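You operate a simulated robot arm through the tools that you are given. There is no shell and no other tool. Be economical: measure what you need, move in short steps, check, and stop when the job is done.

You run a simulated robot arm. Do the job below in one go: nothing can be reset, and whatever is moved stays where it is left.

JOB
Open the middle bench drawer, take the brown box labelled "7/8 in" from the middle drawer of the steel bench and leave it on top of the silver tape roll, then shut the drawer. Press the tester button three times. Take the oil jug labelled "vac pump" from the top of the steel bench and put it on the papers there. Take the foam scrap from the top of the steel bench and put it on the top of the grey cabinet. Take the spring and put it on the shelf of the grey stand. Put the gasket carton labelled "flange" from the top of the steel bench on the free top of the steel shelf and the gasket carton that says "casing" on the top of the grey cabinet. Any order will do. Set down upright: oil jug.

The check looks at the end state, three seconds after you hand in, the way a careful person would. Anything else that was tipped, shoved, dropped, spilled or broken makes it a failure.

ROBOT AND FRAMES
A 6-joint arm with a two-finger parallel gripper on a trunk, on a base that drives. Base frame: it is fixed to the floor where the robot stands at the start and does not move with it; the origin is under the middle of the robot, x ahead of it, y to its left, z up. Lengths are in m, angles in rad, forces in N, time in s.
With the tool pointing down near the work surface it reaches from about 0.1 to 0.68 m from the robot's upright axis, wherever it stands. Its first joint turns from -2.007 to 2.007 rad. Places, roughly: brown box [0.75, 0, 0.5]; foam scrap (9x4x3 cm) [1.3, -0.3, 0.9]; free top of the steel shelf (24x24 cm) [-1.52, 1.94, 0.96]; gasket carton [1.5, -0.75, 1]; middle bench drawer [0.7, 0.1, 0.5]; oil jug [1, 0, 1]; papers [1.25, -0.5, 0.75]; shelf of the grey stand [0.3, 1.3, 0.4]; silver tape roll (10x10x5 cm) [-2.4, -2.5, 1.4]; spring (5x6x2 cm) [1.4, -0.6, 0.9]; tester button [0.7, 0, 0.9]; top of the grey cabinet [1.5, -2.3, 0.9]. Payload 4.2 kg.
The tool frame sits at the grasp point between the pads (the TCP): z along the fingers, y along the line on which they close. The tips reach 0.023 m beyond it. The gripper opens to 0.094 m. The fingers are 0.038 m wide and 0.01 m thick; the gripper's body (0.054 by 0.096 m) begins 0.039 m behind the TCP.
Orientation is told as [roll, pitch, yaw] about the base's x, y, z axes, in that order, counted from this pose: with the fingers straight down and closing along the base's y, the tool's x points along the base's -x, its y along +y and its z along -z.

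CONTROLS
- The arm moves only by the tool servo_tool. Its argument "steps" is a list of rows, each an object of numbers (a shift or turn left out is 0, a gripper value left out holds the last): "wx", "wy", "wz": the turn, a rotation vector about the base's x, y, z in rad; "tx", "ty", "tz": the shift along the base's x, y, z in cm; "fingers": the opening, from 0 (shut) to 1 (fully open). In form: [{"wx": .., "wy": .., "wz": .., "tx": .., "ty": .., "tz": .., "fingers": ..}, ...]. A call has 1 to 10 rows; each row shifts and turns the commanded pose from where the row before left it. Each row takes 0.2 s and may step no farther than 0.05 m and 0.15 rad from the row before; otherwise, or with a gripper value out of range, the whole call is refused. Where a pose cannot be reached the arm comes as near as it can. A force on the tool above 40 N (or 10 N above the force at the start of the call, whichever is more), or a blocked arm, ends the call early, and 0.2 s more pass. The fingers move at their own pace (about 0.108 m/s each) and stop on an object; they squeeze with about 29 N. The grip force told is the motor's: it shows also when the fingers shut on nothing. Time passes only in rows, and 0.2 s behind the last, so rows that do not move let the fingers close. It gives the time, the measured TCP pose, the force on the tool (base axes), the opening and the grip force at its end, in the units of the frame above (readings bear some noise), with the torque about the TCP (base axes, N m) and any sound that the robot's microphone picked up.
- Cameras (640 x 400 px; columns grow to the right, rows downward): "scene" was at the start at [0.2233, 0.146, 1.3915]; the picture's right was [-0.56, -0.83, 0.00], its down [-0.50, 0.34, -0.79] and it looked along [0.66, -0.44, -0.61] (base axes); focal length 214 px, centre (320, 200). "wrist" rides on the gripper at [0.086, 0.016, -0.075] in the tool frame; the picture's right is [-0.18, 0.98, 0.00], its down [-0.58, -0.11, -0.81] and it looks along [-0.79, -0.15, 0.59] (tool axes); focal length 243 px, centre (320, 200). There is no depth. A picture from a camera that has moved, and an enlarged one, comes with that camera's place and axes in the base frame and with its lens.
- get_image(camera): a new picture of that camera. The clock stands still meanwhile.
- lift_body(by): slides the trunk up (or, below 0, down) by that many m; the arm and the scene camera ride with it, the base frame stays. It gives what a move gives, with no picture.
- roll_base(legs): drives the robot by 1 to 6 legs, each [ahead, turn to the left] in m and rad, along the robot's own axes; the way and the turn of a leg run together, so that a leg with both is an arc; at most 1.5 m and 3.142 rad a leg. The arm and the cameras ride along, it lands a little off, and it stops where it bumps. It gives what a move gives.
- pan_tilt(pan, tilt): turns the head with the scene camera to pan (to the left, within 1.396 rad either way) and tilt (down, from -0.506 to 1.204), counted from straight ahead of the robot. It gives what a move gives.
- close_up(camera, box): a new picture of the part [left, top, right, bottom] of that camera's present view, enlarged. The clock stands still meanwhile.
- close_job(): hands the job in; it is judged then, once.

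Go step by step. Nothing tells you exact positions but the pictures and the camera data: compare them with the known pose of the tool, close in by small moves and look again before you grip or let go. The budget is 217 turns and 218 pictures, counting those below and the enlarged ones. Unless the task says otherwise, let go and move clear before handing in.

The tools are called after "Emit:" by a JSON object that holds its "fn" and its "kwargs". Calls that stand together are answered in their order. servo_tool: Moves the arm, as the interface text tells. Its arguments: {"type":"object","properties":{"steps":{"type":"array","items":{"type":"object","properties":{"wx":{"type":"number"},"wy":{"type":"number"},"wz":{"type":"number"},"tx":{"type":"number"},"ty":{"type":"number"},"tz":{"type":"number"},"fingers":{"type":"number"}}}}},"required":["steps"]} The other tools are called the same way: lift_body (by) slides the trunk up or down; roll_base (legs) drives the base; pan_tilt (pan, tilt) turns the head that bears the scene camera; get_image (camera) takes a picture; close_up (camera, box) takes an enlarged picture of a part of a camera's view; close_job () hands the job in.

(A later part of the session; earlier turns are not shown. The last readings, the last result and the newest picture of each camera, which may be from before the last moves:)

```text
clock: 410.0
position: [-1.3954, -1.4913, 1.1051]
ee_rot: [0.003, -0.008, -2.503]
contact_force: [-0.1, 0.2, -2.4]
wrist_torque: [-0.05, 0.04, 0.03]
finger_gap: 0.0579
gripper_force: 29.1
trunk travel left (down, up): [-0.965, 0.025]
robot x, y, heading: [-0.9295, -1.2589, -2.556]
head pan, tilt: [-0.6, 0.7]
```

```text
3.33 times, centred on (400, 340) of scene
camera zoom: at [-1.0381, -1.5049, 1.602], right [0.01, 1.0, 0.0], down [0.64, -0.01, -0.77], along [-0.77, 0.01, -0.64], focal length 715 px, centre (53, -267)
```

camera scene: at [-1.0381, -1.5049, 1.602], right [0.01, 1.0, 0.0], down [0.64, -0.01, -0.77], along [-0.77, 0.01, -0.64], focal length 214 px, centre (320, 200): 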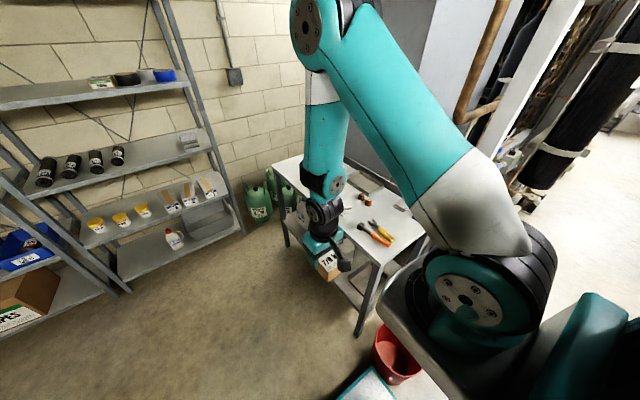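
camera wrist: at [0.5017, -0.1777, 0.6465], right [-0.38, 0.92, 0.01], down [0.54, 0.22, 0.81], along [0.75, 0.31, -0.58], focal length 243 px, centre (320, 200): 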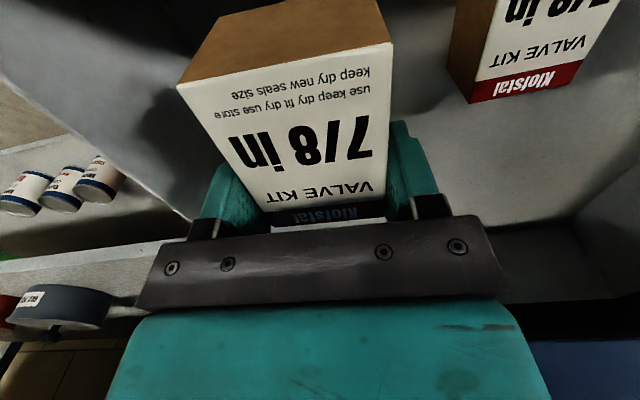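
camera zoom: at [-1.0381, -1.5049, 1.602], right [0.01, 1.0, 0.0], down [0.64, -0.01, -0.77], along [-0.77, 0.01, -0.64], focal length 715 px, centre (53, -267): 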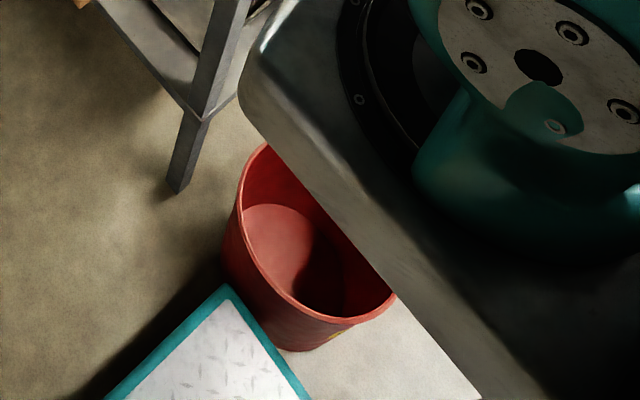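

The bucket and table leg appear unmoved. I'll back up further and take a path farther left toward the rack.

Emit:
{"fn": "roll_base", "kwargs": {"legs": [[-0.2, 0], [0, 0.347], [1.15, 0], [0, -0.29]]}}

Emit:
{"fn": "pan_tilt", "kwargs": {"pan": -0.1, "tilt": 0.2}}

Emit:
{"fn": "get_image", "kwargs": {"camera": "scene"}}

```text
clock: 419.1
position: [-1.9112, -2.3166, 1.1048]
ee_rot: [0.004, -0.009, -2.465]
contact_force: [-0.4, -0.4, -3.1]
wrist_torque: [-0.02, -0.03, -0.01]
finger_gap: 0.0577
gripper_force: 29.0
trunk travel left (down, up): [-0.965, 0.025]
robot x, y, heading: [-1.4595, -2.0654, -2.519]
head pan, tilt: [-0.6, 0.7]
```

```text
clock: 420.1
position: [-1.9117, -2.3174, 1.1046]
ee_rot: [0.004, -0.009, -2.465]
contact_force: [0.3, -0.4, -2.1]
wrist_torque: [-0.04, 0.0, 0.0]
finger_gap: 0.0577
gripper_force: 28.9
trunk travel left (down, up): [-0.965, 0.025]
robot x, y, heading: [-1.4583, -2.0684, -2.525]
head pan, tilt: [-0.099, 0.201]
```

```text
46 pictures are left
camera scene: at [-1.5501, -2.3621, 1.6473], right [-0.5, 0.87, 0.0], down [0.17, 0.1, -0.98], along [-0.85, -0.49, -0.2], focal length 214 px, centre (320, 200)
```

scene: 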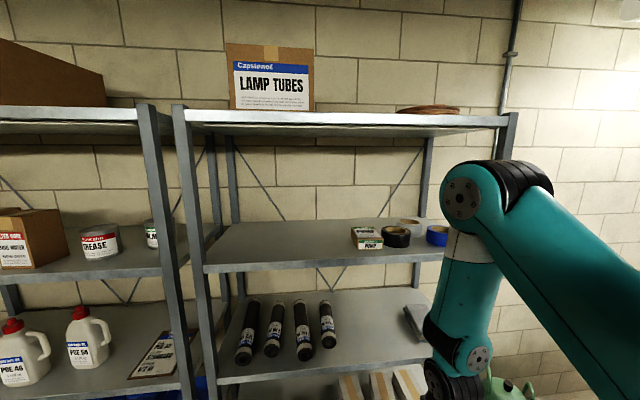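

Emit:
{"fn": "close_up", "kwargs": {"camera": "scene", "box": [300, 190, 480, 310]}}

```text
3.33 times, centred on (390, 250) of scene
camera zoom: at [-1.5501, -2.3621, 1.6473], right [-0.5, 0.87, 0.0], down [0.17, 0.1, -0.98], along [-0.85, -0.49, -0.2], focal length 715 px, centre (87, 33)
```

zoom: 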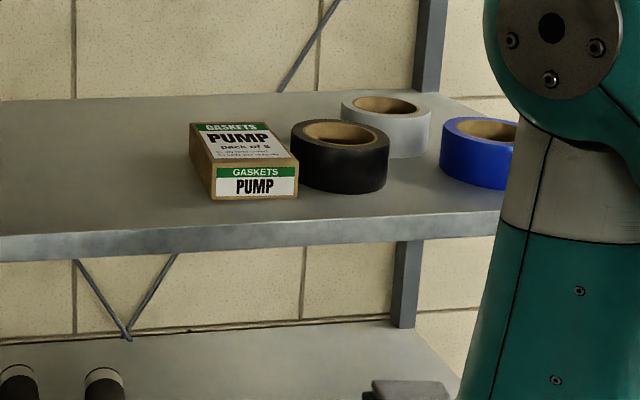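

The silver roll is at (-2.404,-2.458), top z≈1.40, 20 cm inside a shelf with only 35 cm headroom, so I need a tilted tool with the box level. I'll regrasp the box at a tilt on the nearby table; looking for a free spot there.

Emit:
{"fn": "pan_tilt", "kwargs": {"pan": -1.2, "tilt": 0.6}}

Emit:
{"fn": "get_image", "kwargs": {"camera": "scene"}}

```text
clock: 421.4
position: [-1.9115, -2.3176, 1.104]
ee_rot: [0.003, -0.008, -2.463]
contact_force: [0.1, 0.3, -2.6]
wrist_torque: [-0.01, 0.05, -0.04]
finger_gap: 0.0577
gripper_force: 28.7
trunk travel left (down, up): [-0.965, 0.025]
robot x, y, heading: [-1.4575, -2.0702, -2.518]
head pan, tilt: [-1.201, 0.6]
```

```text
44 pictures are left
camera scene: at [-1.5433, -2.2674, 1.6106], right [0.55, 0.84, 0.0], down [0.47, -0.31, -0.83], along [-0.69, 0.45, -0.56], focal length 214 px, centre (320, 200)
```

scene: 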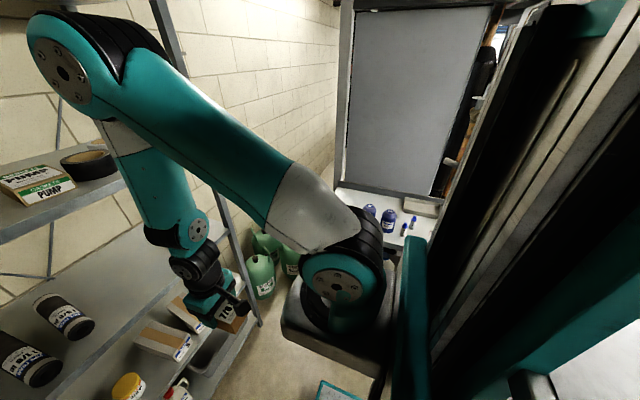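

Emit:
{"fn": "roll_base", "kwargs": {"legs": [[0, -1.55]]}}

Emit:
{"fn": "pan_tilt", "kwargs": {"pan": 0.0, "tilt": 0.7}}

Emit:
{"fn": "get_image", "kwargs": {"camera": "scene"}}

```text
clock: 425.5
position: [-1.7263, -1.6268, 1.1049]
ee_rot: [0.003, -0.009, 2.288]
contact_force: [-0.5, -0.2, -2.0]
wrist_torque: [0.04, 0.02, 0.01]
finger_gap: 0.0578
gripper_force: 29.2
trunk travel left (down, up): [-0.965, 0.025]
robot x, y, heading: [-1.4542, -2.0675, 2.234]
head pan, tilt: [-1.201, 0.6]
```

```text
clock: 426.9
position: [-1.7266, -1.626, 1.1039]
ee_rot: [0.003, -0.007, 2.289]
contact_force: [0.1, -0.2, -2.5]
wrist_torque: [0.02, -0.01, 0.01]
finger_gap: 0.0579
gripper_force: 29.5
trunk travel left (down, up): [-0.965, 0.025]
robot x, y, heading: [-1.4571, -2.0706, 2.235]
head pan, tilt: [0.0, 0.7]
```

```text
43 pictures are left
camera scene: at [-1.7587, -2.0016, 1.6019], right [0.79, 0.61, 0.0], down [0.4, -0.51, -0.76], along [-0.47, 0.6, -0.64], focal length 214 px, centre (320, 200)
```

scene: 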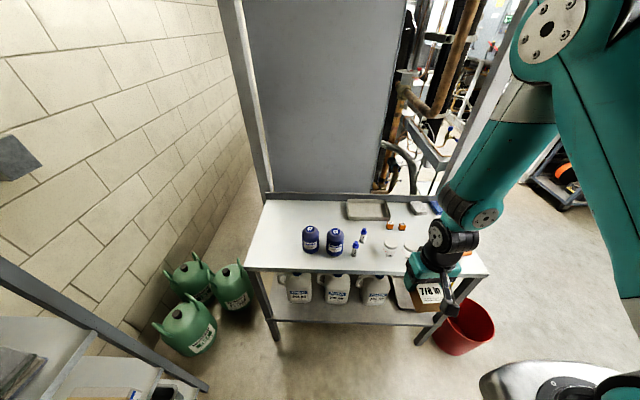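

I'll drive 20 cm closer to the table and hold the box over the gap between the cup and the pliers, then look with the wrist camera.

Emit:
{"fn": "roll_base", "kwargs": {"legs": [[0.2, 0]]}}

Emit:
{"fn": "servo_tool", "kwargs": {"steps": [{"tx": 2.6, "ty": 3.7}, {"tx": 2.6, "ty": 3.7}, {"tx": 2.6, "ty": 3.7}, {"tx": 2.2, "ty": 2.6}, {}]}}

Emit:
{"fn": "get_image", "kwargs": {"camera": "wrist"}}

Emit:
{"fn": "get_image", "kwargs": {"camera": "scene"}}

```text
clock: 428.5
position: [-1.8463, -1.464, 1.1049]
ee_rot: [0.003, -0.008, 2.282]
contact_force: [0.0, -0.3, -2.6]
wrist_torque: [0.01, 0.03, 0.04]
finger_gap: 0.0579
gripper_force: 28.6
trunk travel left (down, up): [-0.965, 0.025]
robot x, y, heading: [-1.5824, -1.9093, 2.227]
head pan, tilt: [0.0, 0.7]
```

```text
clock: 429.7
position: [-1.7462, -1.3268, 1.1042]
ee_rot: [0.002, -0.008, 2.281]
contact_force: [0.6, 0.2, -2.3]
wrist_torque: [0.05, 0.02, -0.01]
finger_gap: 0.058
gripper_force: 29.2
trunk travel left (down, up): [-0.965, 0.025]
robot x, y, heading: [-1.5824, -1.9057, 2.23]
head pan, tilt: [0.0, 0.7]
```

```text
42 pictures are left
camera wrist: at [-1.7003, -1.4015, 1.1779], right [-0.86, -0.5, 0.01], down [-0.29, 0.51, 0.81], along [-0.41, 0.7, -0.58], focal length 243 px, centre (320, 200)
```

wrist: 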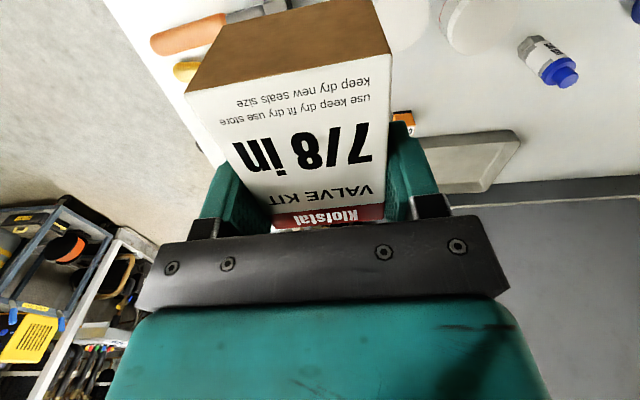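

```text
41 pictures are left
camera scene: at [-1.8823, -1.839, 1.602], right [0.79, 0.61, 0.0], down [0.39, -0.51, -0.76], along [-0.47, 0.61, -0.64], focal length 214 px, centre (320, 200)
```

scene: 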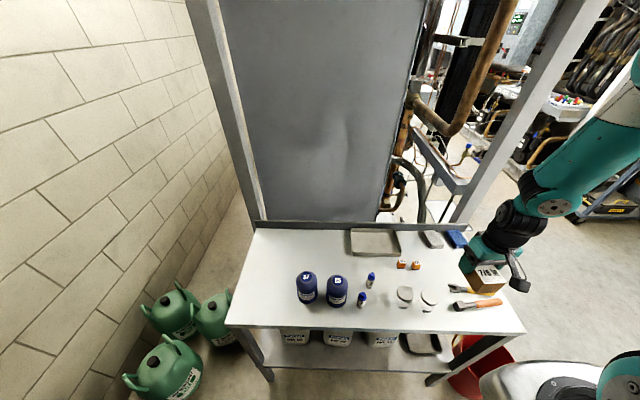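

The table's left part is wide and free. I'll turn left to face it and bring the box there.

Emit:
{"fn": "roll_base", "kwargs": {"legs": [[0, 0.55]]}}

Emit:
{"fn": "servo_tool", "kwargs": {"steps": [{"tx": -3.5, "ty": -3.1, "wz": 0.08}, {"tx": -3.5, "ty": -3.1, "wz": 0.08}, {"tx": -3.5, "ty": -3.1, "wz": 0.08}, {"tx": -3.5, "ty": -2.8, "wz": 0.08}, {"tx": -3.5, "ty": -2.8}, {}]}}

Emit:
{"fn": "get_image", "kwargs": {"camera": "scene"}}

```text
clock: 431.6
position: [-2.0208, -1.4929, 1.105]
ee_rot: [0.004, -0.007, 2.821]
contact_force: [0.4, 0.0, -2.0]
wrist_torque: [0.01, 0.05, -0.01]
finger_gap: 0.0578
gripper_force: 28.7
trunk travel left (down, up): [-0.965, 0.025]
robot x, y, heading: [-1.5826, -1.9114, 2.763]
head pan, tilt: [0.0, 0.7]
```

```text
clock: 433.0
position: [-2.1959, -1.641, 1.1]
ee_rot: [0.003, -0.008, 3.138]
contact_force: [-0.4, 0.3, -1.9]
wrist_torque: [-0.01, 0.03, -0.01]
finger_gap: 0.0579
gripper_force: 28.5
trunk travel left (down, up): [-0.965, 0.025]
robot x, y, heading: [-1.5826, -1.9079, 2.764]
head pan, tilt: [0.0, 0.7]
```

```text
40 pictures are left
camera scene: at [-1.8756, -2.003, 1.6019], right [0.37, 0.93, 0.0], down [0.6, -0.24, -0.76], along [-0.71, 0.28, -0.64], focal length 214 px, centre (320, 200)
```

scene: 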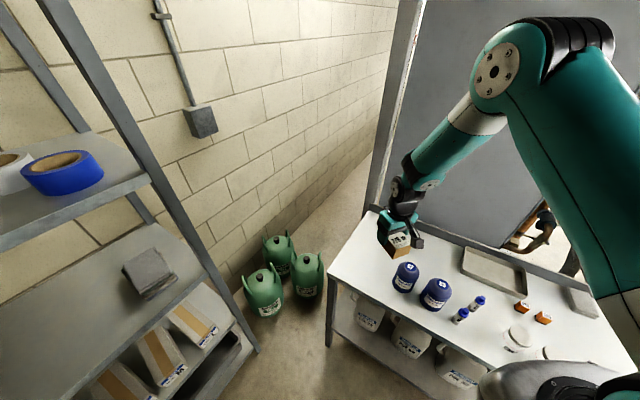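

Emit:
{"fn": "servo_tool", "kwargs": {"steps": [{"tx": -2.8, "ty": 1.4, "wz": -0.138}, {"tx": -2.8, "ty": 1.4, "wz": -0.138}, {"tx": -2.8, "ty": 1.3, "wz": -0.138}, {"wz": -0.138}, {"wz": -0.138}, {"tz": -4.5}, {"tz": -4.5}, {"tz": -4}, {}]}}

Emit:
{"fn": "get_image", "kwargs": {"camera": "scene"}}

```text
clock: 435.0
position: [-2.2802, -1.5983, 0.9766]
ee_rot: [0.004, -0.011, 2.449]
contact_force: [1.0, -0.5, -2.8]
wrist_torque: [0.01, 0.03, -0.01]
finger_gap: 0.0577
gripper_force: 28.7
trunk travel left (down, up): [-0.965, 0.025]
robot x, y, heading: [-1.5848, -1.9042, 2.773]
head pan, tilt: [0.0, 0.7]
```

```text
39 pictures are left
camera scene: at [-1.8756, -2.0028, 1.6019], right [0.37, 0.93, 0.0], down [0.6, -0.24, -0.76], along [-0.71, 0.28, -0.64], focal length 214 px, centre (320, 200)
```

scene: 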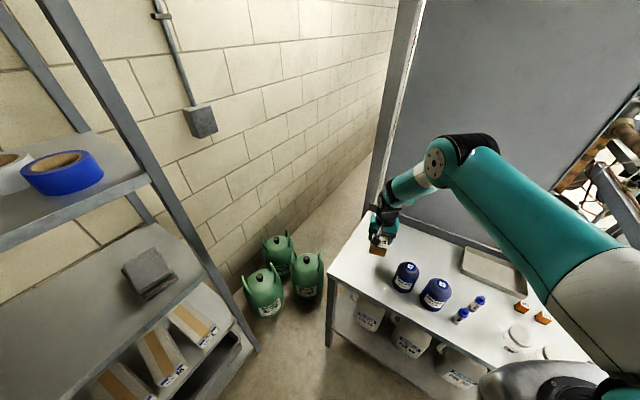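

Emit:
{"fn": "servo_tool", "kwargs": {"steps": [{"tz": -2}, {"tz": -1.5}, {"tz": -1}, {"tz": -0.6}, {"tz": -0.6}, {"tz": -0.6}, {"tz": -0.6}]}}

Emit:
{"fn": "close_up", "kwargs": {"camera": "scene", "box": [330, 190, 450, 290]}}

```text
clock: 436.6
position: [-2.2806, -1.6007, 0.9072]
ee_rot: [0.005, -0.009, 2.448]
contact_force: [0.1, -0.6, -2.1]
wrist_torque: [-0.01, 0.03, 0.05]
finger_gap: 0.0575
gripper_force: 29.0
trunk travel left (down, up): [-0.965, 0.025]
robot x, y, heading: [-1.5835, -1.9072, 2.764]
head pan, tilt: [0.0, 0.7]
```

```text
4.00 times, centred on (390, 240) of scene
camera zoom: at [-1.8755, -2.0029, 1.6019], right [0.37, 0.93, 0.0], down [0.6, -0.24, -0.76], along [-0.71, 0.28, -0.64], focal length 858 px, centre (40, 40)
```

zoom: 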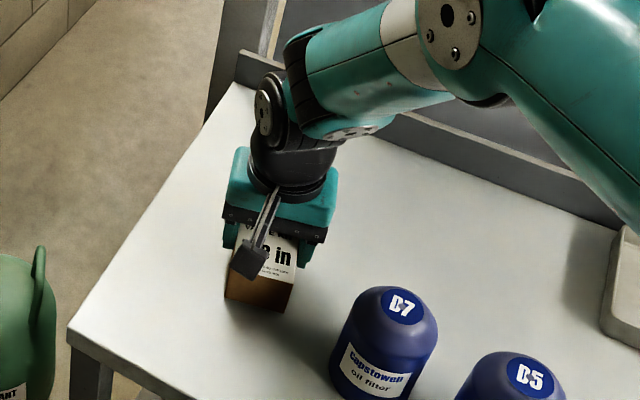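

Emit:
{"fn": "servo_tool", "kwargs": {"steps": [{"tz": -0.5}, {"tz": -0.5}, {"tz": -0.5}]}}

Emit:
{"fn": "servo_tool", "kwargs": {"steps": [{"tz": -0.4}, {"tz": -0.4}, {"tz": -0.4}, {"tz": -0.4}]}}

```text
clock: 437.4
position: [-2.283, -1.6, 0.8986]
ee_rot: [0.007, -0.014, 2.449]
contact_force: [1.4, 0.3, 19.0]
wrist_torque: [-0.03, -1.11, -0.07]
finger_gap: 0.0577
gripper_force: 28.7
trunk travel left (down, up): [-0.965, 0.025]
robot x, y, heading: [-1.581, -1.9101, 2.766]
head pan, tilt: [0.0, 0.7]
stopped in row 3: the force on the tool passed its limit at 46 N (the readings are from after the stop); the commanded pose is now the measured one
```

```text
clock: 437.8
position: [-2.2854, -1.5991, 0.8978]
ee_rot: [0.008, -0.02, 2.449]
contact_force: [0.1, 0.8, 18.5]
wrist_torque: [-0.49, -1.06, -0.06]
finger_gap: 0.0577
gripper_force: 29.3
trunk travel left (down, up): [-0.965, 0.025]
robot x, y, heading: [-1.585, -1.9064, 2.761]
head pan, tilt: [0.0, 0.7]
stopped in row 1: the force on the tool passed its limit at 46 N (the readings are from after the stop); the commanded pose is now the measured one
```

Box stands on the table. Opening, tilting the tool 0.85 rad about the grip, to regrasp.

Emit:
{"fn": "servo_tool", "kwargs": {"steps": [{"tz": 0.1, "fingers": 0.85}, {}, {"tz": 0.6, "tx": 0.9, "ty": -0.8}, {"wx": 0.0906, "wy": 0.1093}, {"wx": 0.0906, "wy": 0.1093}, {"wx": 0.0906, "wy": 0.1093}, {"wx": 0.0906, "wy": 0.1093}, {"wx": 0.0906, "wy": 0.1093}, {"wx": 0.0906, "wy": 0.1093}, {}]}}

Emit:
{"fn": "get_image", "kwargs": {"camera": "wrist"}}

Emit:
{"fn": "close_up", "kwargs": {"camera": "scene", "box": [330, 190, 450, 290]}}

```text
clock: 440.0
position: [-2.2757, -1.6072, 0.9035]
ee_rot: [0.007, -0.869, 2.449]
contact_force: [0.4, -0.5, -0.3]
wrist_torque: [0.0, 0.0, -0.04]
finger_gap: 0.0797
gripper_force: 0.1
trunk travel left (down, up): [-0.965, 0.025]
robot x, y, heading: [-1.5832, -1.9057, 2.769]
head pan, tilt: [0.0, 0.7]
```

```text
37 pictures are left
camera wrist: at [-2.1991, -1.6907, 0.8846], right [-0.72, -0.68, 0.15], down [0.26, -0.07, 0.96], along [-0.65, 0.73, 0.22], focal length 243 px, centre (320, 200)
```

wrist: 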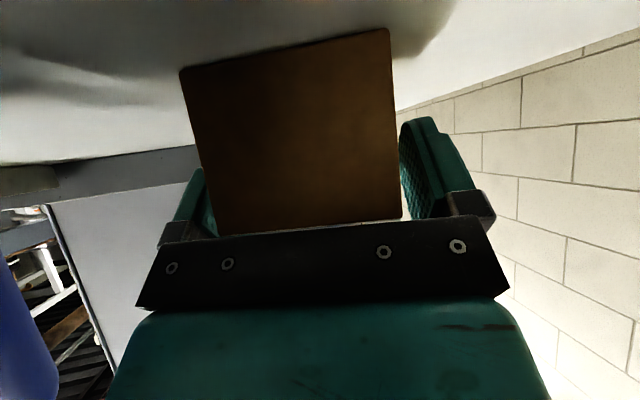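

```text
4.00 times, centred on (390, 240) of scene
camera zoom: at [-1.8754, -2.0028, 1.602], right [0.37, 0.93, 0.0], down [0.6, -0.24, -0.76], along [-0.71, 0.28, -0.64], focal length 858 px, centre (40, 40)
```

zoom: 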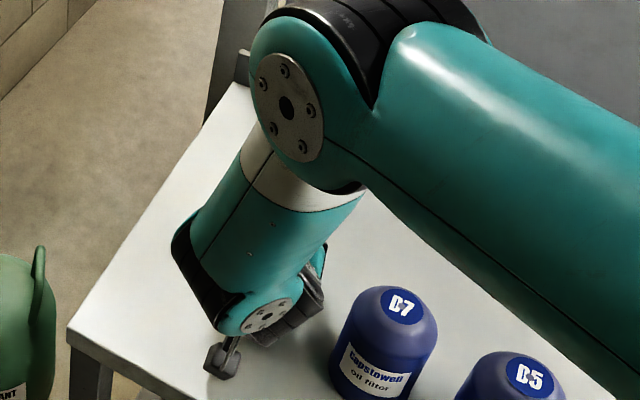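

Emit:
{"fn": "servo_tool", "kwargs": {"steps": [{"fingers": 0}, {}, {}, {"tz": 1}, {"tz": 2}, {"tz": 4}, {"tz": 4}, {}]}}

Emit:
{"fn": "get_image", "kwargs": {"camera": "wrist"}}

```text
clock: 441.8
position: [-2.2748, -1.6066, 1.0114]
ee_rot: [0.007, -0.868, 2.449]
contact_force: [-0.1, 0.0, -2.0]
wrist_torque: [0.04, -0.02, -0.01]
finger_gap: 0.0579
gripper_force: 28.9
trunk travel left (down, up): [-0.965, 0.025]
robot x, y, heading: [-1.5807, -1.9079, 2.765]
head pan, tilt: [0.0, 0.7]
```

```text
35 pictures are left
camera wrist: at [-2.1978, -1.6885, 0.9936], right [-0.72, -0.68, 0.14], down [0.26, -0.06, 0.96], along [-0.65, 0.73, 0.22], focal length 243 px, centre (320, 200)
```

wrist: 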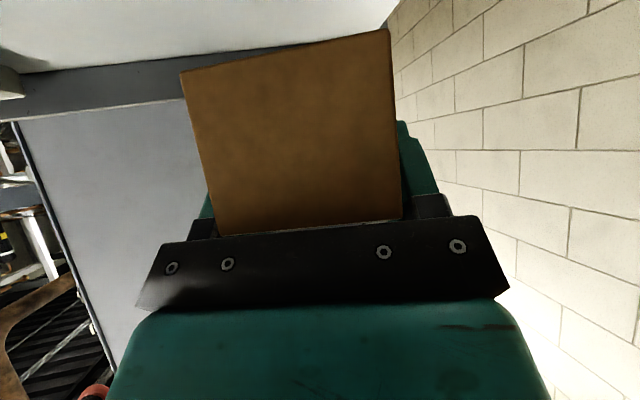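

Box held level. Retracting, turning to face the rack, and raising.

Emit:
{"fn": "servo_tool", "kwargs": {"steps": [{"tx": 4, "ty": -1.7, "tz": 2.5}, {"tx": 4, "ty": -1.7, "tz": 2.5}, {"tx": 4, "ty": -1.7, "tz": 2.5}, {"tz": 4}, {}]}}

Emit:
{"fn": "roll_base", "kwargs": {"legs": [[0, 1.018]]}}

Emit:
{"fn": "servo_tool", "kwargs": {"steps": [{"tz": 4.5}, {"tz": 4.5}, {"tz": 4.5}, {"tz": 4.5}, {"tz": 4.5}, {"tz": 4.5}, {"tz": 4.5}, {}]}}

Emit:
{"fn": "pan_tilt", "kwargs": {"pan": -0.1, "tilt": 0.2}}

Emit:
{"fn": "get_image", "kwargs": {"camera": "scene"}}

```text
refused: row 1 steps farther than a row can; nothing moved
```

```text
clock: 444.7
position: [-2.2106, -2.3272, 1.0124]
ee_rot: [0.006, -0.866, -2.834]
contact_force: [0.3, 0.0, -2.5]
wrist_torque: [-0.02, 0.01, 0.06]
finger_gap: 0.058
gripper_force: 28.9
trunk travel left (down, up): [-0.965, 0.025]
robot x, y, heading: [-1.5825, -1.9084, -2.514]
head pan, tilt: [0.0, 0.7]
```

```text
clock: 446.5
position: [-2.2106, -2.3259, 1.3285]
ee_rot: [0.005, -0.868, -2.833]
contact_force: [-0.3, -0.3, -2.4]
wrist_torque: [0.02, 0.0, 0.03]
finger_gap: 0.0577
gripper_force: 29.0
trunk travel left (down, up): [-0.965, 0.025]
robot x, y, heading: [-1.5834, -1.9096, -2.512]
head pan, tilt: [0.0, 0.7]
```

```text
clock: 447.5
position: [-2.211, -2.3258, 1.3291]
ee_rot: [0.007, -0.867, -2.835]
contact_force: [-1.1, 0.3, -2.3]
wrist_torque: [0.02, 0.03, 0.0]
finger_gap: 0.058
gripper_force: 29.2
trunk travel left (down, up): [-0.965, 0.025]
robot x, y, heading: [-1.5827, -1.9078, -2.517]
head pan, tilt: [-0.099, 0.201]
```

```text
34 pictures are left
camera scene: at [-1.6731, -2.2023, 1.6472], right [-0.5, 0.86, 0.0], down [0.17, 0.1, -0.98], along [-0.85, -0.49, -0.2], focal length 214 px, centre (320, 200)
```

scene: 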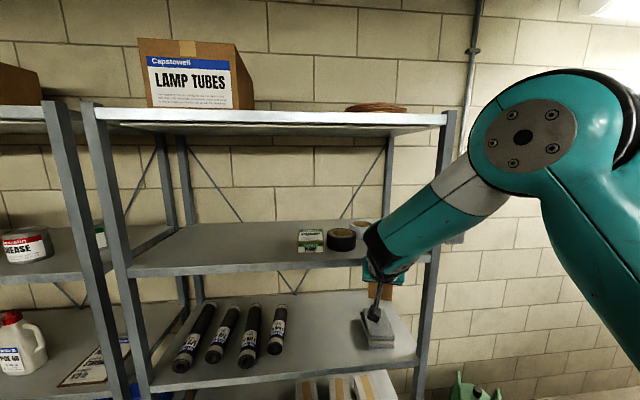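

The box is right at the shelf lip; I'll back off before rising further, then turn the tool straight.

Emit:
{"fn": "roll_base", "kwargs": {"legs": [[-0.15, 0]]}}

Emit:
{"fn": "servo_tool", "kwargs": {"steps": [{"tz": 4.5}, {"tz": 4.5, "wz": 0.12}, {"tz": 4.5, "wz": 0.12}, {"tz": 3.0, "wz": 0.1}, {}]}}

Emit:
{"fn": "get_image", "kwargs": {"camera": "scene"}}

Emit:
{"fn": "get_image", "kwargs": {"camera": "wrist"}}

```text
clock: 448.8
position: [-2.0898, -2.2377, 1.3286]
ee_rot: [0.007, -0.865, -2.834]
contact_force: [-0.3, -0.3, -2.0]
wrist_torque: [-0.01, -0.02, -0.02]
finger_gap: 0.0582
gripper_force: 28.8
trunk travel left (down, up): [-0.965, 0.025]
robot x, y, heading: [-1.4636, -1.8223, -2.515]
head pan, tilt: [-0.099, 0.201]
```

```text
clock: 450.0
position: [-2.0896, -2.237, 1.4953]
ee_rot: [0.008, -0.867, -2.494]
contact_force: [0.5, -0.1, -3.0]
wrist_torque: [-0.02, 0.01, -0.02]
finger_gap: 0.0576
gripper_force: 29.0
trunk travel left (down, up): [-0.965, 0.025]
robot x, y, heading: [-1.4639, -1.8174, -2.514]
head pan, tilt: [-0.099, 0.201]
```

```text
33 pictures are left
camera scene: at [-1.5517, -2.1143, 1.6474], right [-0.5, 0.86, 0.0], down [0.17, 0.1, -0.98], along [-0.85, -0.49, -0.2], focal length 214 px, centre (320, 200)
```

scene: 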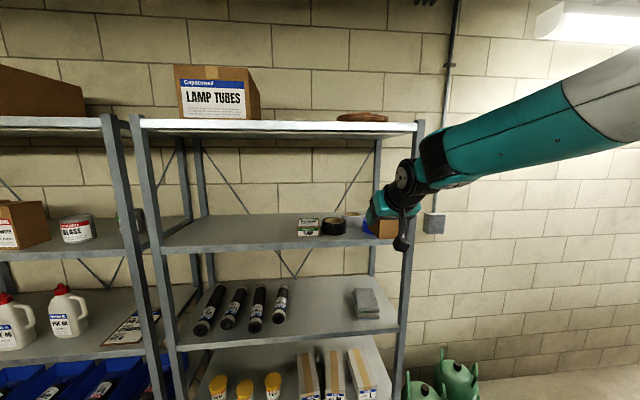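

```text
32 pictures are left
camera wrist: at [-1.9897, -2.1797, 1.4769], right [0.5, -0.85, 0.14], down [0.12, 0.23, 0.96], along [-0.86, -0.47, 0.22], focal length 243 px, centre (320, 200)
```

wrist: 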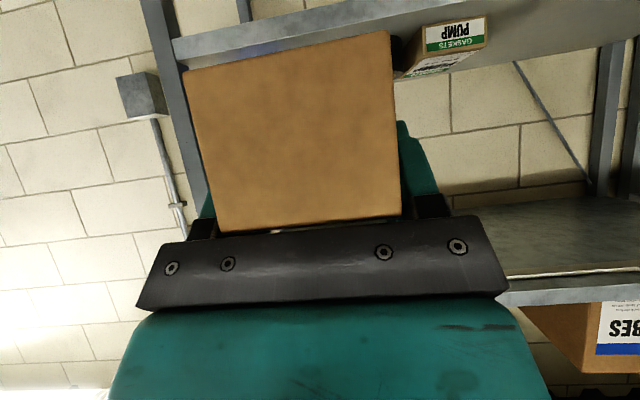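

Aligned laterally with the roll (lat 0.55). Lowering a little to keep under the upper shelf's lip, then driving in gently.

Emit:
{"fn": "servo_tool", "kwargs": {"steps": [{"tz": -1.5}, {"tz": -1.0}, {}]}}

Emit:
{"fn": "roll_base", "kwargs": {"legs": [[0.22, 0]]}}

Emit:
{"fn": "get_image", "kwargs": {"camera": "scene"}}

Emit:
{"fn": "get_image", "kwargs": {"camera": "wrist"}}

```text
clock: 450.8
position: [-2.0891, -2.2387, 1.4676]
ee_rot: [0.008, -0.868, -2.493]
contact_force: [0.1, -0.3, -2.5]
wrist_torque: [-0.02, 0.01, -0.02]
finger_gap: 0.0577
gripper_force: 28.7
trunk travel left (down, up): [-0.965, 0.025]
robot x, y, heading: [-1.4604, -1.819, -2.514]
head pan, tilt: [-0.099, 0.201]
```

```text
clock: 452.5
position: [-2.2669, -2.3712, 1.4688]
ee_rot: [0.007, -0.868, -2.491]
contact_force: [-0.2, 0.2, -1.7]
wrist_torque: [0.01, 0.02, 0.0]
finger_gap: 0.058
gripper_force: 28.9
trunk travel left (down, up): [-0.965, 0.025]
robot x, y, heading: [-1.643, -1.9517, -2.508]
head pan, tilt: [-0.099, 0.201]
```

```text
31 pictures are left
camera scene: at [-1.7298, -2.245, 1.6474], right [-0.51, 0.86, 0.0], down [0.17, 0.1, -0.98], along [-0.85, -0.5, -0.2], focal length 214 px, centre (320, 200)
```

scene: 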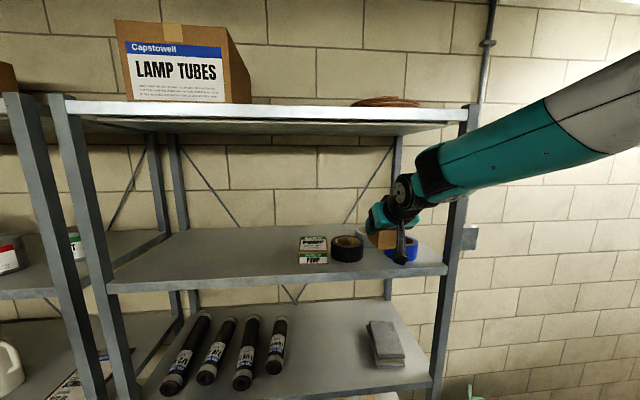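

```text
30 pictures are left
camera wrist: at [-2.1678, -2.3137, 1.4501], right [0.5, -0.85, 0.14], down [0.12, 0.23, 0.96], along [-0.85, -0.47, 0.22], focal length 243 px, centre (320, 200)
```

wrist: 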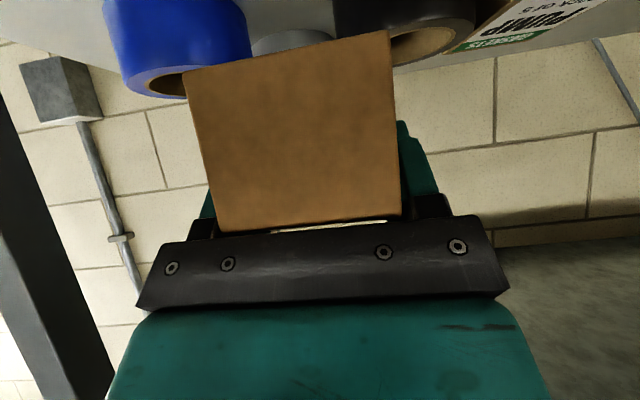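

Emit:
{"fn": "close_up", "kwargs": {"camera": "scene", "box": [280, 160, 460, 290]}}

```text
3.08 times, centred on (370, 225) of scene
camera zoom: at [-1.7298, -2.245, 1.6474], right [-0.51, 0.86, 0.0], down [0.17, 0.1, -0.98], along [-0.85, -0.5, -0.2], focal length 660 px, centre (166, 123)
```

zoom: 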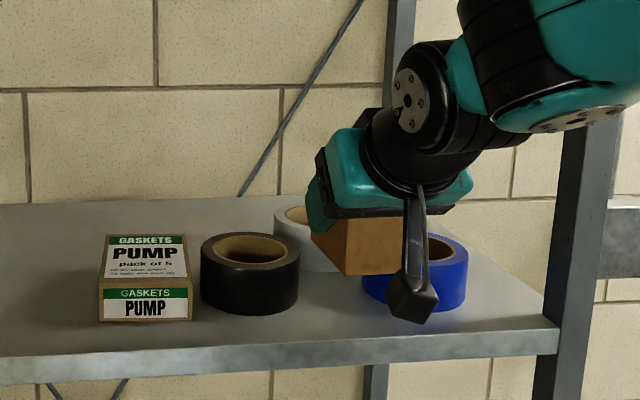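

Emit:
{"fn": "roll_base", "kwargs": {"legs": [[0.155, 0]]}}

Emit:
{"fn": "servo_tool", "kwargs": {"steps": [{"tx": -1.2, "ty": 1.6}, {}]}}

Emit:
{"fn": "close_up", "kwargs": {"camera": "scene", "box": [260, 140, 460, 290]}}

Emit:
{"fn": "get_image", "kwargs": {"camera": "wrist"}}

```text
clock: 453.9
position: [-2.389, -2.4619, 1.4685]
ee_rot: [0.007, -0.867, -2.489]
contact_force: [0.8, -0.4, -1.9]
wrist_torque: [-0.01, -0.02, -0.02]
finger_gap: 0.0577
gripper_force: 29.2
trunk travel left (down, up): [-0.965, 0.025]
robot x, y, heading: [-1.7653, -2.0432, -2.512]
head pan, tilt: [-0.099, 0.201]
```

```text
clock: 454.5
position: [-2.4018, -2.4465, 1.4689]
ee_rot: [0.008, -0.867, -2.488]
contact_force: [0.2, -0.4, -2.4]
wrist_torque: [-0.01, 0.01, -0.02]
finger_gap: 0.0578
gripper_force: 28.9
trunk travel left (down, up): [-0.965, 0.025]
robot x, y, heading: [-1.7639, -2.0382, -2.508]
head pan, tilt: [-0.099, 0.201]
```

```text
2.67 times, centred on (360, 215) of scene
camera zoom: at [-1.8524, -2.3349, 1.6473], right [-0.51, 0.86, 0.0], down [0.17, 0.1, -0.98], along [-0.84, -0.5, -0.2], focal length 572 px, centre (213, 160)
```

zoom: 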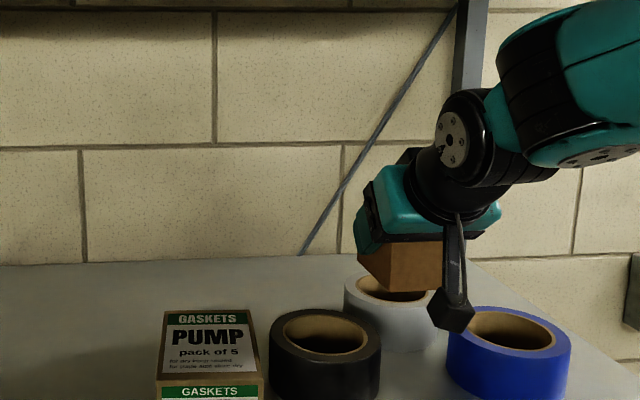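

```text
27 pictures are left
camera wrist: at [-2.3022, -2.3884, 1.4492], right [0.51, -0.85, 0.14], down [0.12, 0.23, 0.96], along [-0.85, -0.47, 0.22], focal length 243 px, centre (320, 200)
```

wrist: 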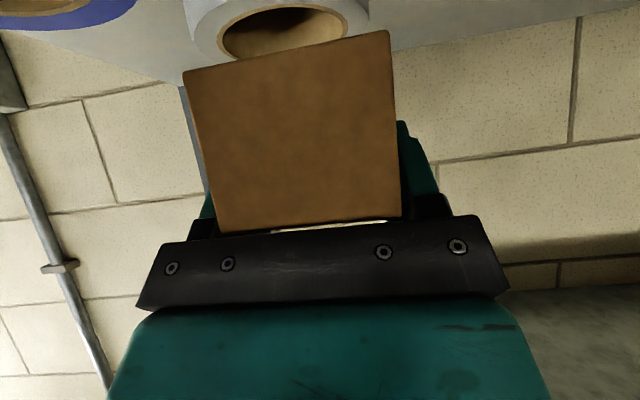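

The box is within about 1.5 cm of the roll's centre; nudging it in and lowering in small steps.

Emit:
{"fn": "servo_tool", "kwargs": {"steps": [{"tx": -1.2, "ty": -0.2}, {"tz": -1}, {"tz": -0.5}, {"tz": -0.4}, {}]}}

Emit:
{"fn": "servo_tool", "kwargs": {"steps": [{"tz": -0.3}, {"tz": -0.3}]}}

Emit:
{"fn": "close_up", "kwargs": {"camera": "scene", "box": [300, 180, 440, 280]}}

```text
clock: 455.7
position: [-2.413, -2.4492, 1.4493]
ee_rot: [0.007, -0.867, -2.488]
contact_force: [-0.7, 0.7, -2.3]
wrist_torque: [0.0, 0.01, -0.01]
finger_gap: 0.0577
gripper_force: 28.6
trunk travel left (down, up): [-0.965, 0.025]
robot x, y, heading: [-1.7656, -2.041, -2.51]
head pan, tilt: [-0.099, 0.201]
```

```text
clock: 456.3
position: [-2.413, -2.4482, 1.4438]
ee_rot: [0.007, -0.867, -2.488]
contact_force: [0.2, 0.3, -2.4]
wrist_torque: [0.01, 0.01, 0.0]
finger_gap: 0.0579
gripper_force: 29.3
trunk travel left (down, up): [-0.965, 0.025]
robot x, y, heading: [-1.7629, -2.0387, -2.509]
head pan, tilt: [-0.099, 0.201]
```

```text
4.00 times, centred on (370, 230) of scene
camera zoom: at [-1.8523, -2.3349, 1.6473], right [-0.51, 0.86, 0.0], down [0.17, 0.1, -0.98], along [-0.84, -0.5, -0.2], focal length 858 px, centre (120, 80)
```

zoom: 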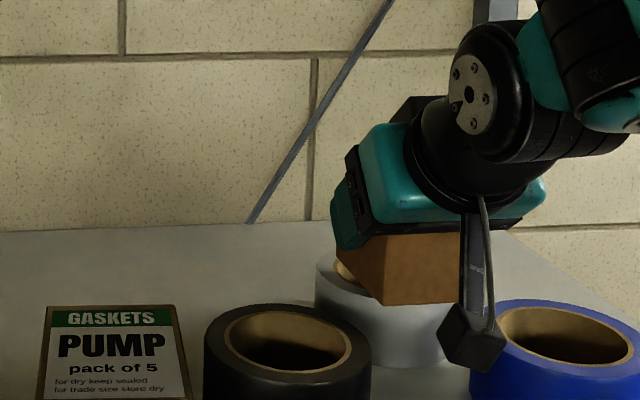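

Rotating the tool slightly so the wrist camera sits mid-way between the black and blue rolls, then continuing down.

Emit:
{"fn": "servo_tool", "kwargs": {"steps": [{"wz": -0.12}, {"tz": -0.3}, {"tz": -0.3}]}}

Emit:
{"fn": "servo_tool", "kwargs": {"steps": [{"tz": -0.25}, {"tz": -0.25}]}}

Emit:
{"fn": "close_up", "kwargs": {"camera": "scene", "box": [300, 180, 440, 280]}}

```text
clock: 457.1
position: [-2.4132, -2.4475, 1.4382]
ee_rot: [0.009, -0.864, -2.609]
contact_force: [0.6, 0.5, -2.8]
wrist_torque: [0.01, 0.0, 0.01]
finger_gap: 0.0577
gripper_force: 29.3
trunk travel left (down, up): [-0.965, 0.025]
robot x, y, heading: [-1.7632, -2.0371, -2.509]
head pan, tilt: [-0.099, 0.201]
```

```text
clock: 457.7
position: [-2.4143, -2.4495, 1.4328]
ee_rot: [0.008, -0.866, -2.61]
contact_force: [0.0, -0.1, -3.4]
wrist_torque: [-0.02, -0.04, 0.01]
finger_gap: 0.0578
gripper_force: 29.0
trunk travel left (down, up): [-0.965, 0.025]
robot x, y, heading: [-1.7627, -2.0426, -2.512]
head pan, tilt: [-0.099, 0.201]
```

```text
4.00 times, centred on (370, 230) of scene
camera zoom: at [-1.8523, -2.3349, 1.6473], right [-0.51, 0.86, 0.0], down [0.17, 0.1, -0.98], along [-0.84, -0.5, -0.2], focal length 858 px, centre (120, 80)
```

zoom: 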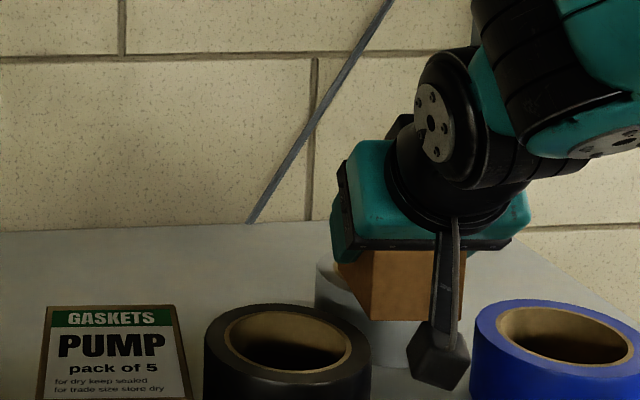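

Emit:
{"fn": "servo_tool", "kwargs": {"steps": [{"tz": -0.25}, {"tz": -0.25}]}}

Emit:
{"fn": "servo_tool", "kwargs": {"steps": [{"tz": -0.25}, {"tz": -0.25}]}}

Emit:
{"fn": "servo_tool", "kwargs": {"steps": [{"tz": -0.2}, {"tz": -0.2}]}}

Emit:
{"fn": "get_image", "kwargs": {"camera": "wrist"}}

```text
clock: 458.3
position: [-2.4121, -2.4479, 1.4314]
ee_rot: [0.009, -0.872, -2.608]
contact_force: [0.4, -1.2, 18.9]
wrist_torque: [0.42, 0.04, 0.02]
finger_gap: 0.0579
gripper_force: 29.1
trunk travel left (down, up): [-0.965, 0.025]
robot x, y, heading: [-1.7634, -2.039, -2.508]
head pan, tilt: [-0.099, 0.201]
```

```text
clock: 458.9
position: [-2.4117, -2.4481, 1.4277]
ee_rot: [0.009, -0.876, -2.611]
contact_force: [0.9, 0.3, 37.7]
wrist_torque: [0.79, -0.01, 0.01]
finger_gap: 0.0579
gripper_force: 29.4
trunk travel left (down, up): [-0.965, 0.025]
robot x, y, heading: [-1.767, -2.042, -2.51]
head pan, tilt: [-0.099, 0.201]
```

```text
clock: 459.4
position: [-2.4138, -2.4488, 1.4282]
ee_rot: [0.013, -0.888, -2.612]
contact_force: [-0.8, -0.1, 11.8]
wrist_torque: [0.3, 0.03, 0.04]
finger_gap: 0.0578
gripper_force: 29.1
trunk travel left (down, up): [-0.965, 0.025]
robot x, y, heading: [-1.7644, -2.0378, -2.51]
head pan, tilt: [-0.099, 0.201]
stopped in row 2: the force on the tool passed its limit at 49 N (the readings are from after the stop); the commanded pose is now the measured one
```

```text
24 pictures are left
camera wrist: at [-2.3096, -2.4043, 1.407], right [0.4, -0.9, 0.15], down [0.16, 0.23, 0.96], along [-0.9, -0.36, 0.24], focal length 243 px, centre (320, 200)
```

wrist: 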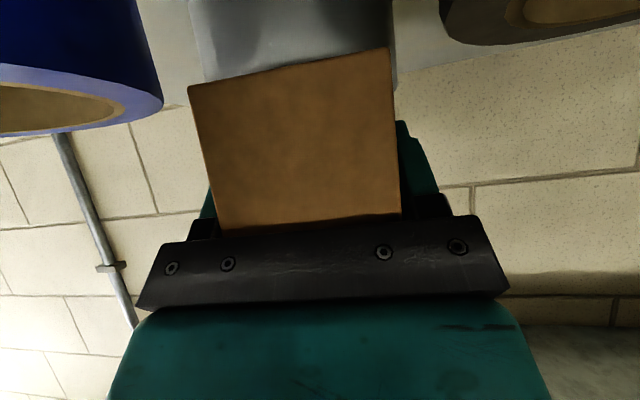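

The box rests on the silver roll, centred. Releasing and withdrawing.

Emit:
{"fn": "servo_tool", "kwargs": {"steps": [{"tz": 0.1}, {"fingers": 0.8}, {}, {}, {"tz": 0.6}, {"tx": 2, "ty": 1.4, "tz": 0.6}, {"tx": 3.6, "ty": 2.6}, {"tx": 3.6, "ty": 2.6}, {}]}}

Emit:
{"fn": "roll_base", "kwargs": {"legs": [[-0.35, 0]]}}

Emit:
{"fn": "get_image", "kwargs": {"camera": "scene"}}

```text
clock: 461.4
position: [-2.3201, -2.3836, 1.4391]
ee_rot: [0.01, -0.88, -2.614]
contact_force: [-0.5, 0.0, 0.4]
wrist_torque: [0.0, 0.01, 0.03]
finger_gap: 0.0751
gripper_force: 0.2
trunk travel left (down, up): [-0.965, 0.025]
robot x, y, heading: [-1.7611, -2.0395, -2.507]
head pan, tilt: [-0.099, 0.201]
```

```text
clock: 463.6
position: [-2.0382, -2.1816, 1.4394]
ee_rot: [0.01, -0.881, -2.607]
contact_force: [-0.7, 0.0, 0.4]
wrist_torque: [-0.04, -0.01, 0.02]
finger_gap: 0.0753
gripper_force: 0.0
trunk travel left (down, up): [-0.965, 0.025]
robot x, y, heading: [-1.4768, -1.8341, -2.507]
head pan, tilt: [-0.099, 0.201]
```

```text
23 pictures are left
camera scene: at [-1.5698, -2.1288, 1.6473], right [-0.51, 0.86, 0.0], down [0.17, 0.1, -0.98], along [-0.84, -0.5, -0.2], focal length 214 px, centre (320, 200)
```

scene: 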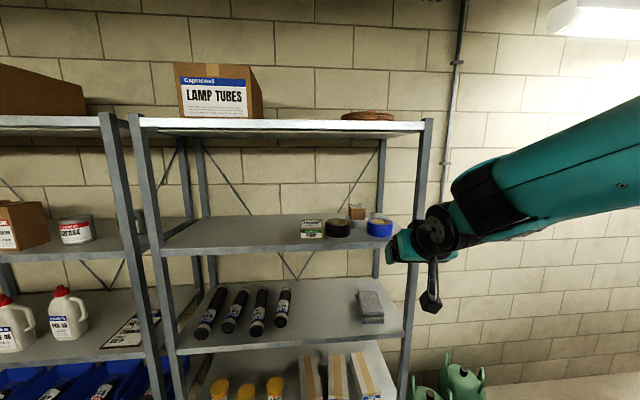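

The box is on the silver roll. Now back to shut the drawer.

Emit:
{"fn": "roll_base", "kwargs": {"legs": [[-1.08, 0], [0, -2.66], [0.6, 0], [0, -0.478]]}}

Emit:
{"fn": "servo_tool", "kwargs": {"steps": [{"fingers": 0}, {}, {}]}}

Emit:
{"fn": "lift_body", "kwargs": {"by": -0.4}}

Emit:
{"fn": "pan_tilt", "kwargs": {"pan": -0.1, "tilt": 0.6}}

Emit:
{"fn": "get_image", "kwargs": {"camera": "scene"}}

```text
clock: 479.8
position: [0.1939, -0.2926, 1.4384]
ee_rot: [0.011, -0.88, 0.549]
contact_force: [0.4, 0.6, 0.7]
wrist_torque: [-0.02, 0.04, 0.0]
finger_gap: 0.0753
gripper_force: 0.2
trunk travel left (down, up): [-0.965, 0.025]
robot x, y, heading: [-0.3577, -0.6473, 0.648]
head pan, tilt: [-0.099, 0.201]
```

```text
clock: 480.6
position: [0.1942, -0.2929, 1.4383]
ee_rot: [0.01, -0.879, 0.55]
contact_force: [-0.1, -0.6, 0.4]
wrist_torque: [-0.03, 0.02, 0.0]
finger_gap: 0.0002
gripper_force: 29.0
trunk travel left (down, up): [-0.965, 0.025]
robot x, y, heading: [-0.3584, -0.6495, 0.646]
head pan, tilt: [-0.099, 0.201]
```

```text
clock: 484.4
position: [0.1933, -0.2929, 1.0381]
ee_rot: [0.011, -0.879, 0.551]
contact_force: [0.2, 0.9, 0.7]
wrist_torque: [-0.01, 0.01, 0.01]
finger_gap: 0.0
gripper_force: 27.9
trunk travel left (down, up): [-0.565, 0.425]
robot x, y, heading: [-0.3569, -0.6472, 0.651]
head pan, tilt: [-0.099, 0.201]
```

```text
clock: 485.3
position: [0.1942, -0.292, 1.0388]
ee_rot: [0.011, -0.88, 0.551]
contact_force: [0.1, 0.0, -0.1]
wrist_torque: [0.01, 0.03, 0.01]
finger_gap: 0.0
gripper_force: 29.1
trunk travel left (down, up): [-0.565, 0.425]
robot x, y, heading: [-0.3596, -0.6473, 0.652]
head pan, tilt: [-0.099, 0.6]
```

```text
22 pictures are left
camera scene: at [-0.2792, -0.3549, 1.2107], right [0.52, -0.85, 0.0], down [-0.48, -0.3, -0.83], along [0.7, 0.43, -0.56], focal length 214 px, centre (320, 200)
```

scene: 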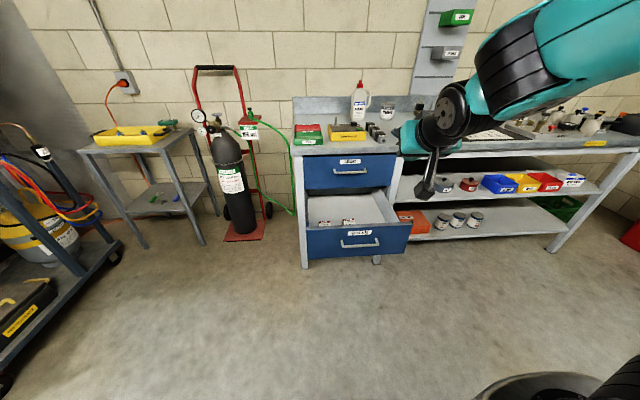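

Laterally aligned with the drawer handle. Lowering to z≈0.60 and pushing the front panel shut by driving forward.

Emit:
{"fn": "lift_body", "kwargs": {"by": -0.4}}

Emit:
{"fn": "lift_body", "kwargs": {"by": -0.032}}

Emit:
{"fn": "roll_base", "kwargs": {"legs": [[0.2, -0.01]]}}

Emit:
{"fn": "get_image", "kwargs": {"camera": "scene"}}

```text
clock: 489.1
position: [0.1937, -0.2924, 0.6386]
ee_rot: [0.011, -0.879, 0.552]
contact_force: [-0.6, 0.0, 0.3]
wrist_torque: [0.0, 0.01, 0.01]
finger_gap: 0.0
gripper_force: 29.2
trunk travel left (down, up): [-0.165, 0.825]
robot x, y, heading: [-0.359, -0.6497, 0.649]
head pan, tilt: [-0.099, 0.6]
```

```text
clock: 489.9
position: [0.1934, -0.2931, 0.6062]
ee_rot: [0.011, -0.88, 0.55]
contact_force: [0.0, -0.5, 0.1]
wrist_torque: [0.01, -0.05, 0.0]
finger_gap: 0.0
gripper_force: 28.2
trunk travel left (down, up): [-0.133, 0.857]
robot x, y, heading: [-0.3527, -0.6481, 0.647]
head pan, tilt: [-0.099, 0.6]
```

```text
clock: 491.5
position: [0.3593, -0.1732, 0.6074]
ee_rot: [0.01, -0.879, 0.543]
contact_force: [-0.1, 0.8, 0.8]
wrist_torque: [0.0, -0.03, 0.02]
finger_gap: 0.0001
gripper_force: 29.0
trunk travel left (down, up): [-0.133, 0.857]
robot x, y, heading: [-0.1908, -0.524, 0.647]
head pan, tilt: [-0.099, 0.6]
```

```text
21 pictures are left
camera scene: at [-0.1137, -0.2321, 0.7786], right [0.52, -0.86, 0.0], down [-0.48, -0.29, -0.83], along [0.71, 0.43, -0.56], focal length 214 px, centre (320, 200)
```

scene: 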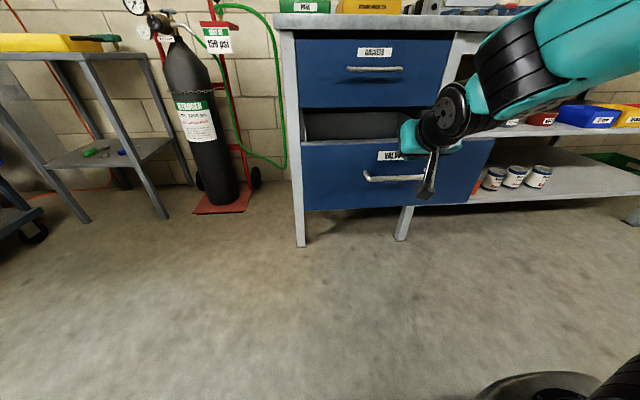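

Emit:
{"fn": "close_up", "kwargs": {"camera": "scene", "box": [340, 80, 480, 220]}}

Emit:
{"fn": "get_image", "kwargs": {"camera": "wrist"}}

```text
2.86 times, centred on (410, 150) of scene
camera zoom: at [-0.1137, -0.2321, 0.7786], right [0.52, -0.86, 0.0], down [-0.48, -0.29, -0.83], along [0.71, 0.43, -0.56], focal length 613 px, centre (63, 343)
```

zoom: 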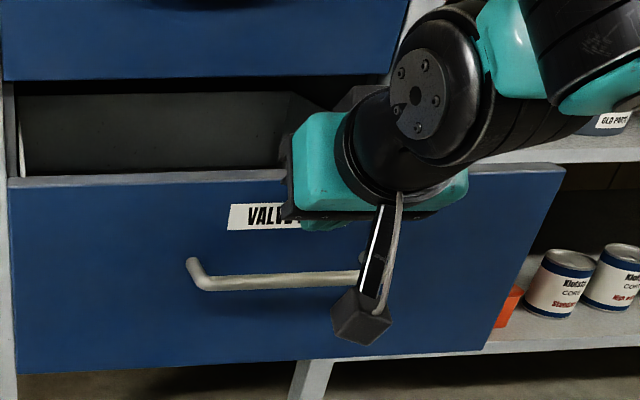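

```text
19 pictures are left
camera wrist: at [0.2549, -0.2164, 0.5866], right [-0.41, 0.9, 0.15], down [-0.15, -0.23, 0.96], along [0.9, 0.37, 0.23], focal length 243 px, centre (320, 200)
```

wrist: 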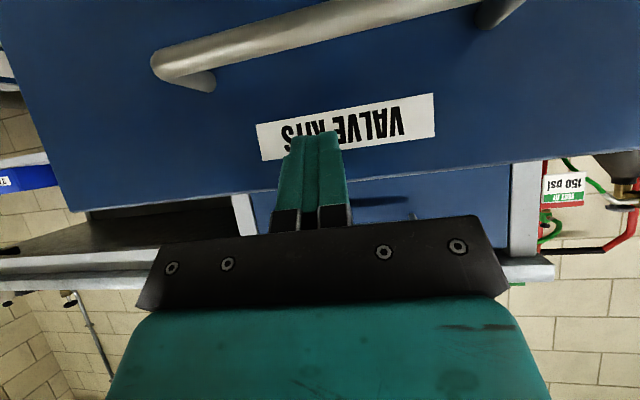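

The fingertips face the label, below the panel's top edge. Pushing.

Emit:
{"fn": "roll_base", "kwargs": {"legs": [[0.15, 0]]}}

Emit:
{"fn": "get_image", "kwargs": {"camera": "scene"}}

```text
clock: 492.9
position: [0.4784, -0.0795, 0.6058]
ee_rot: [0.009, -0.878, 0.548]
contact_force: [0.0, 0.6, 0.4]
wrist_torque: [0.01, 0.01, 0.0]
finger_gap: 0.0002
gripper_force: 28.8
trunk travel left (down, up): [-0.133, 0.857]
robot x, y, heading: [-0.0706, -0.4373, 0.639]
head pan, tilt: [-0.099, 0.6]
```

```text
18 pictures are left
camera scene: at [0.005, -0.1412, 0.7786], right [0.52, -0.85, 0.0], down [-0.48, -0.29, -0.83], along [0.7, 0.43, -0.56], focal length 214 px, centre (320, 200)
```

scene: 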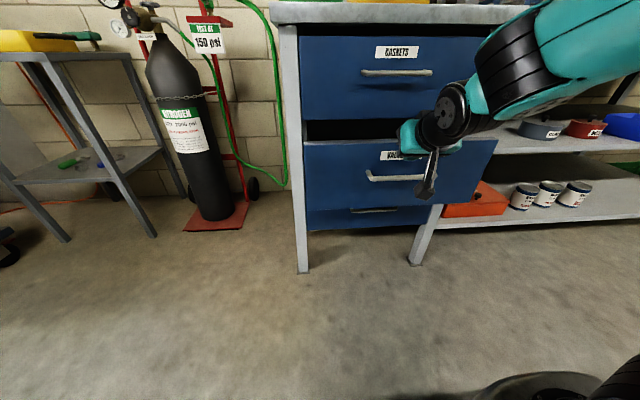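

Emit:
{"fn": "roll_base", "kwargs": {"legs": [[0.125, 0]]}}

Emit:
{"fn": "get_image", "kwargs": {"camera": "scene"}}

```text
clock: 494.1
position: [0.5784, -0.0066, 0.6057]
ee_rot: [0.011, -0.88, 0.546]
contact_force: [0.3, -0.1, 0.4]
wrist_torque: [0.01, 0.02, 0.02]
finger_gap: 0.0001
gripper_force: 28.5
trunk travel left (down, up): [-0.133, 0.857]
robot x, y, heading: [0.0233, -0.3574, 0.645]
head pan, tilt: [-0.099, 0.6]
```

```text
17 pictures are left
camera scene: at [0.1054, -0.0663, 0.7786], right [0.52, -0.85, 0.0], down [-0.48, -0.29, -0.83], along [0.71, 0.43, -0.56], focal length 214 px, centre (320, 200)
```

scene: 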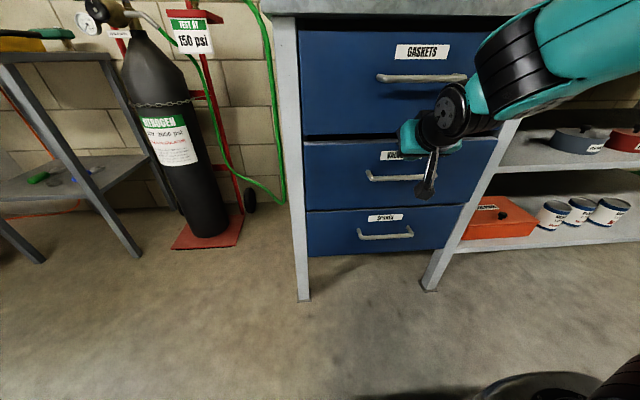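

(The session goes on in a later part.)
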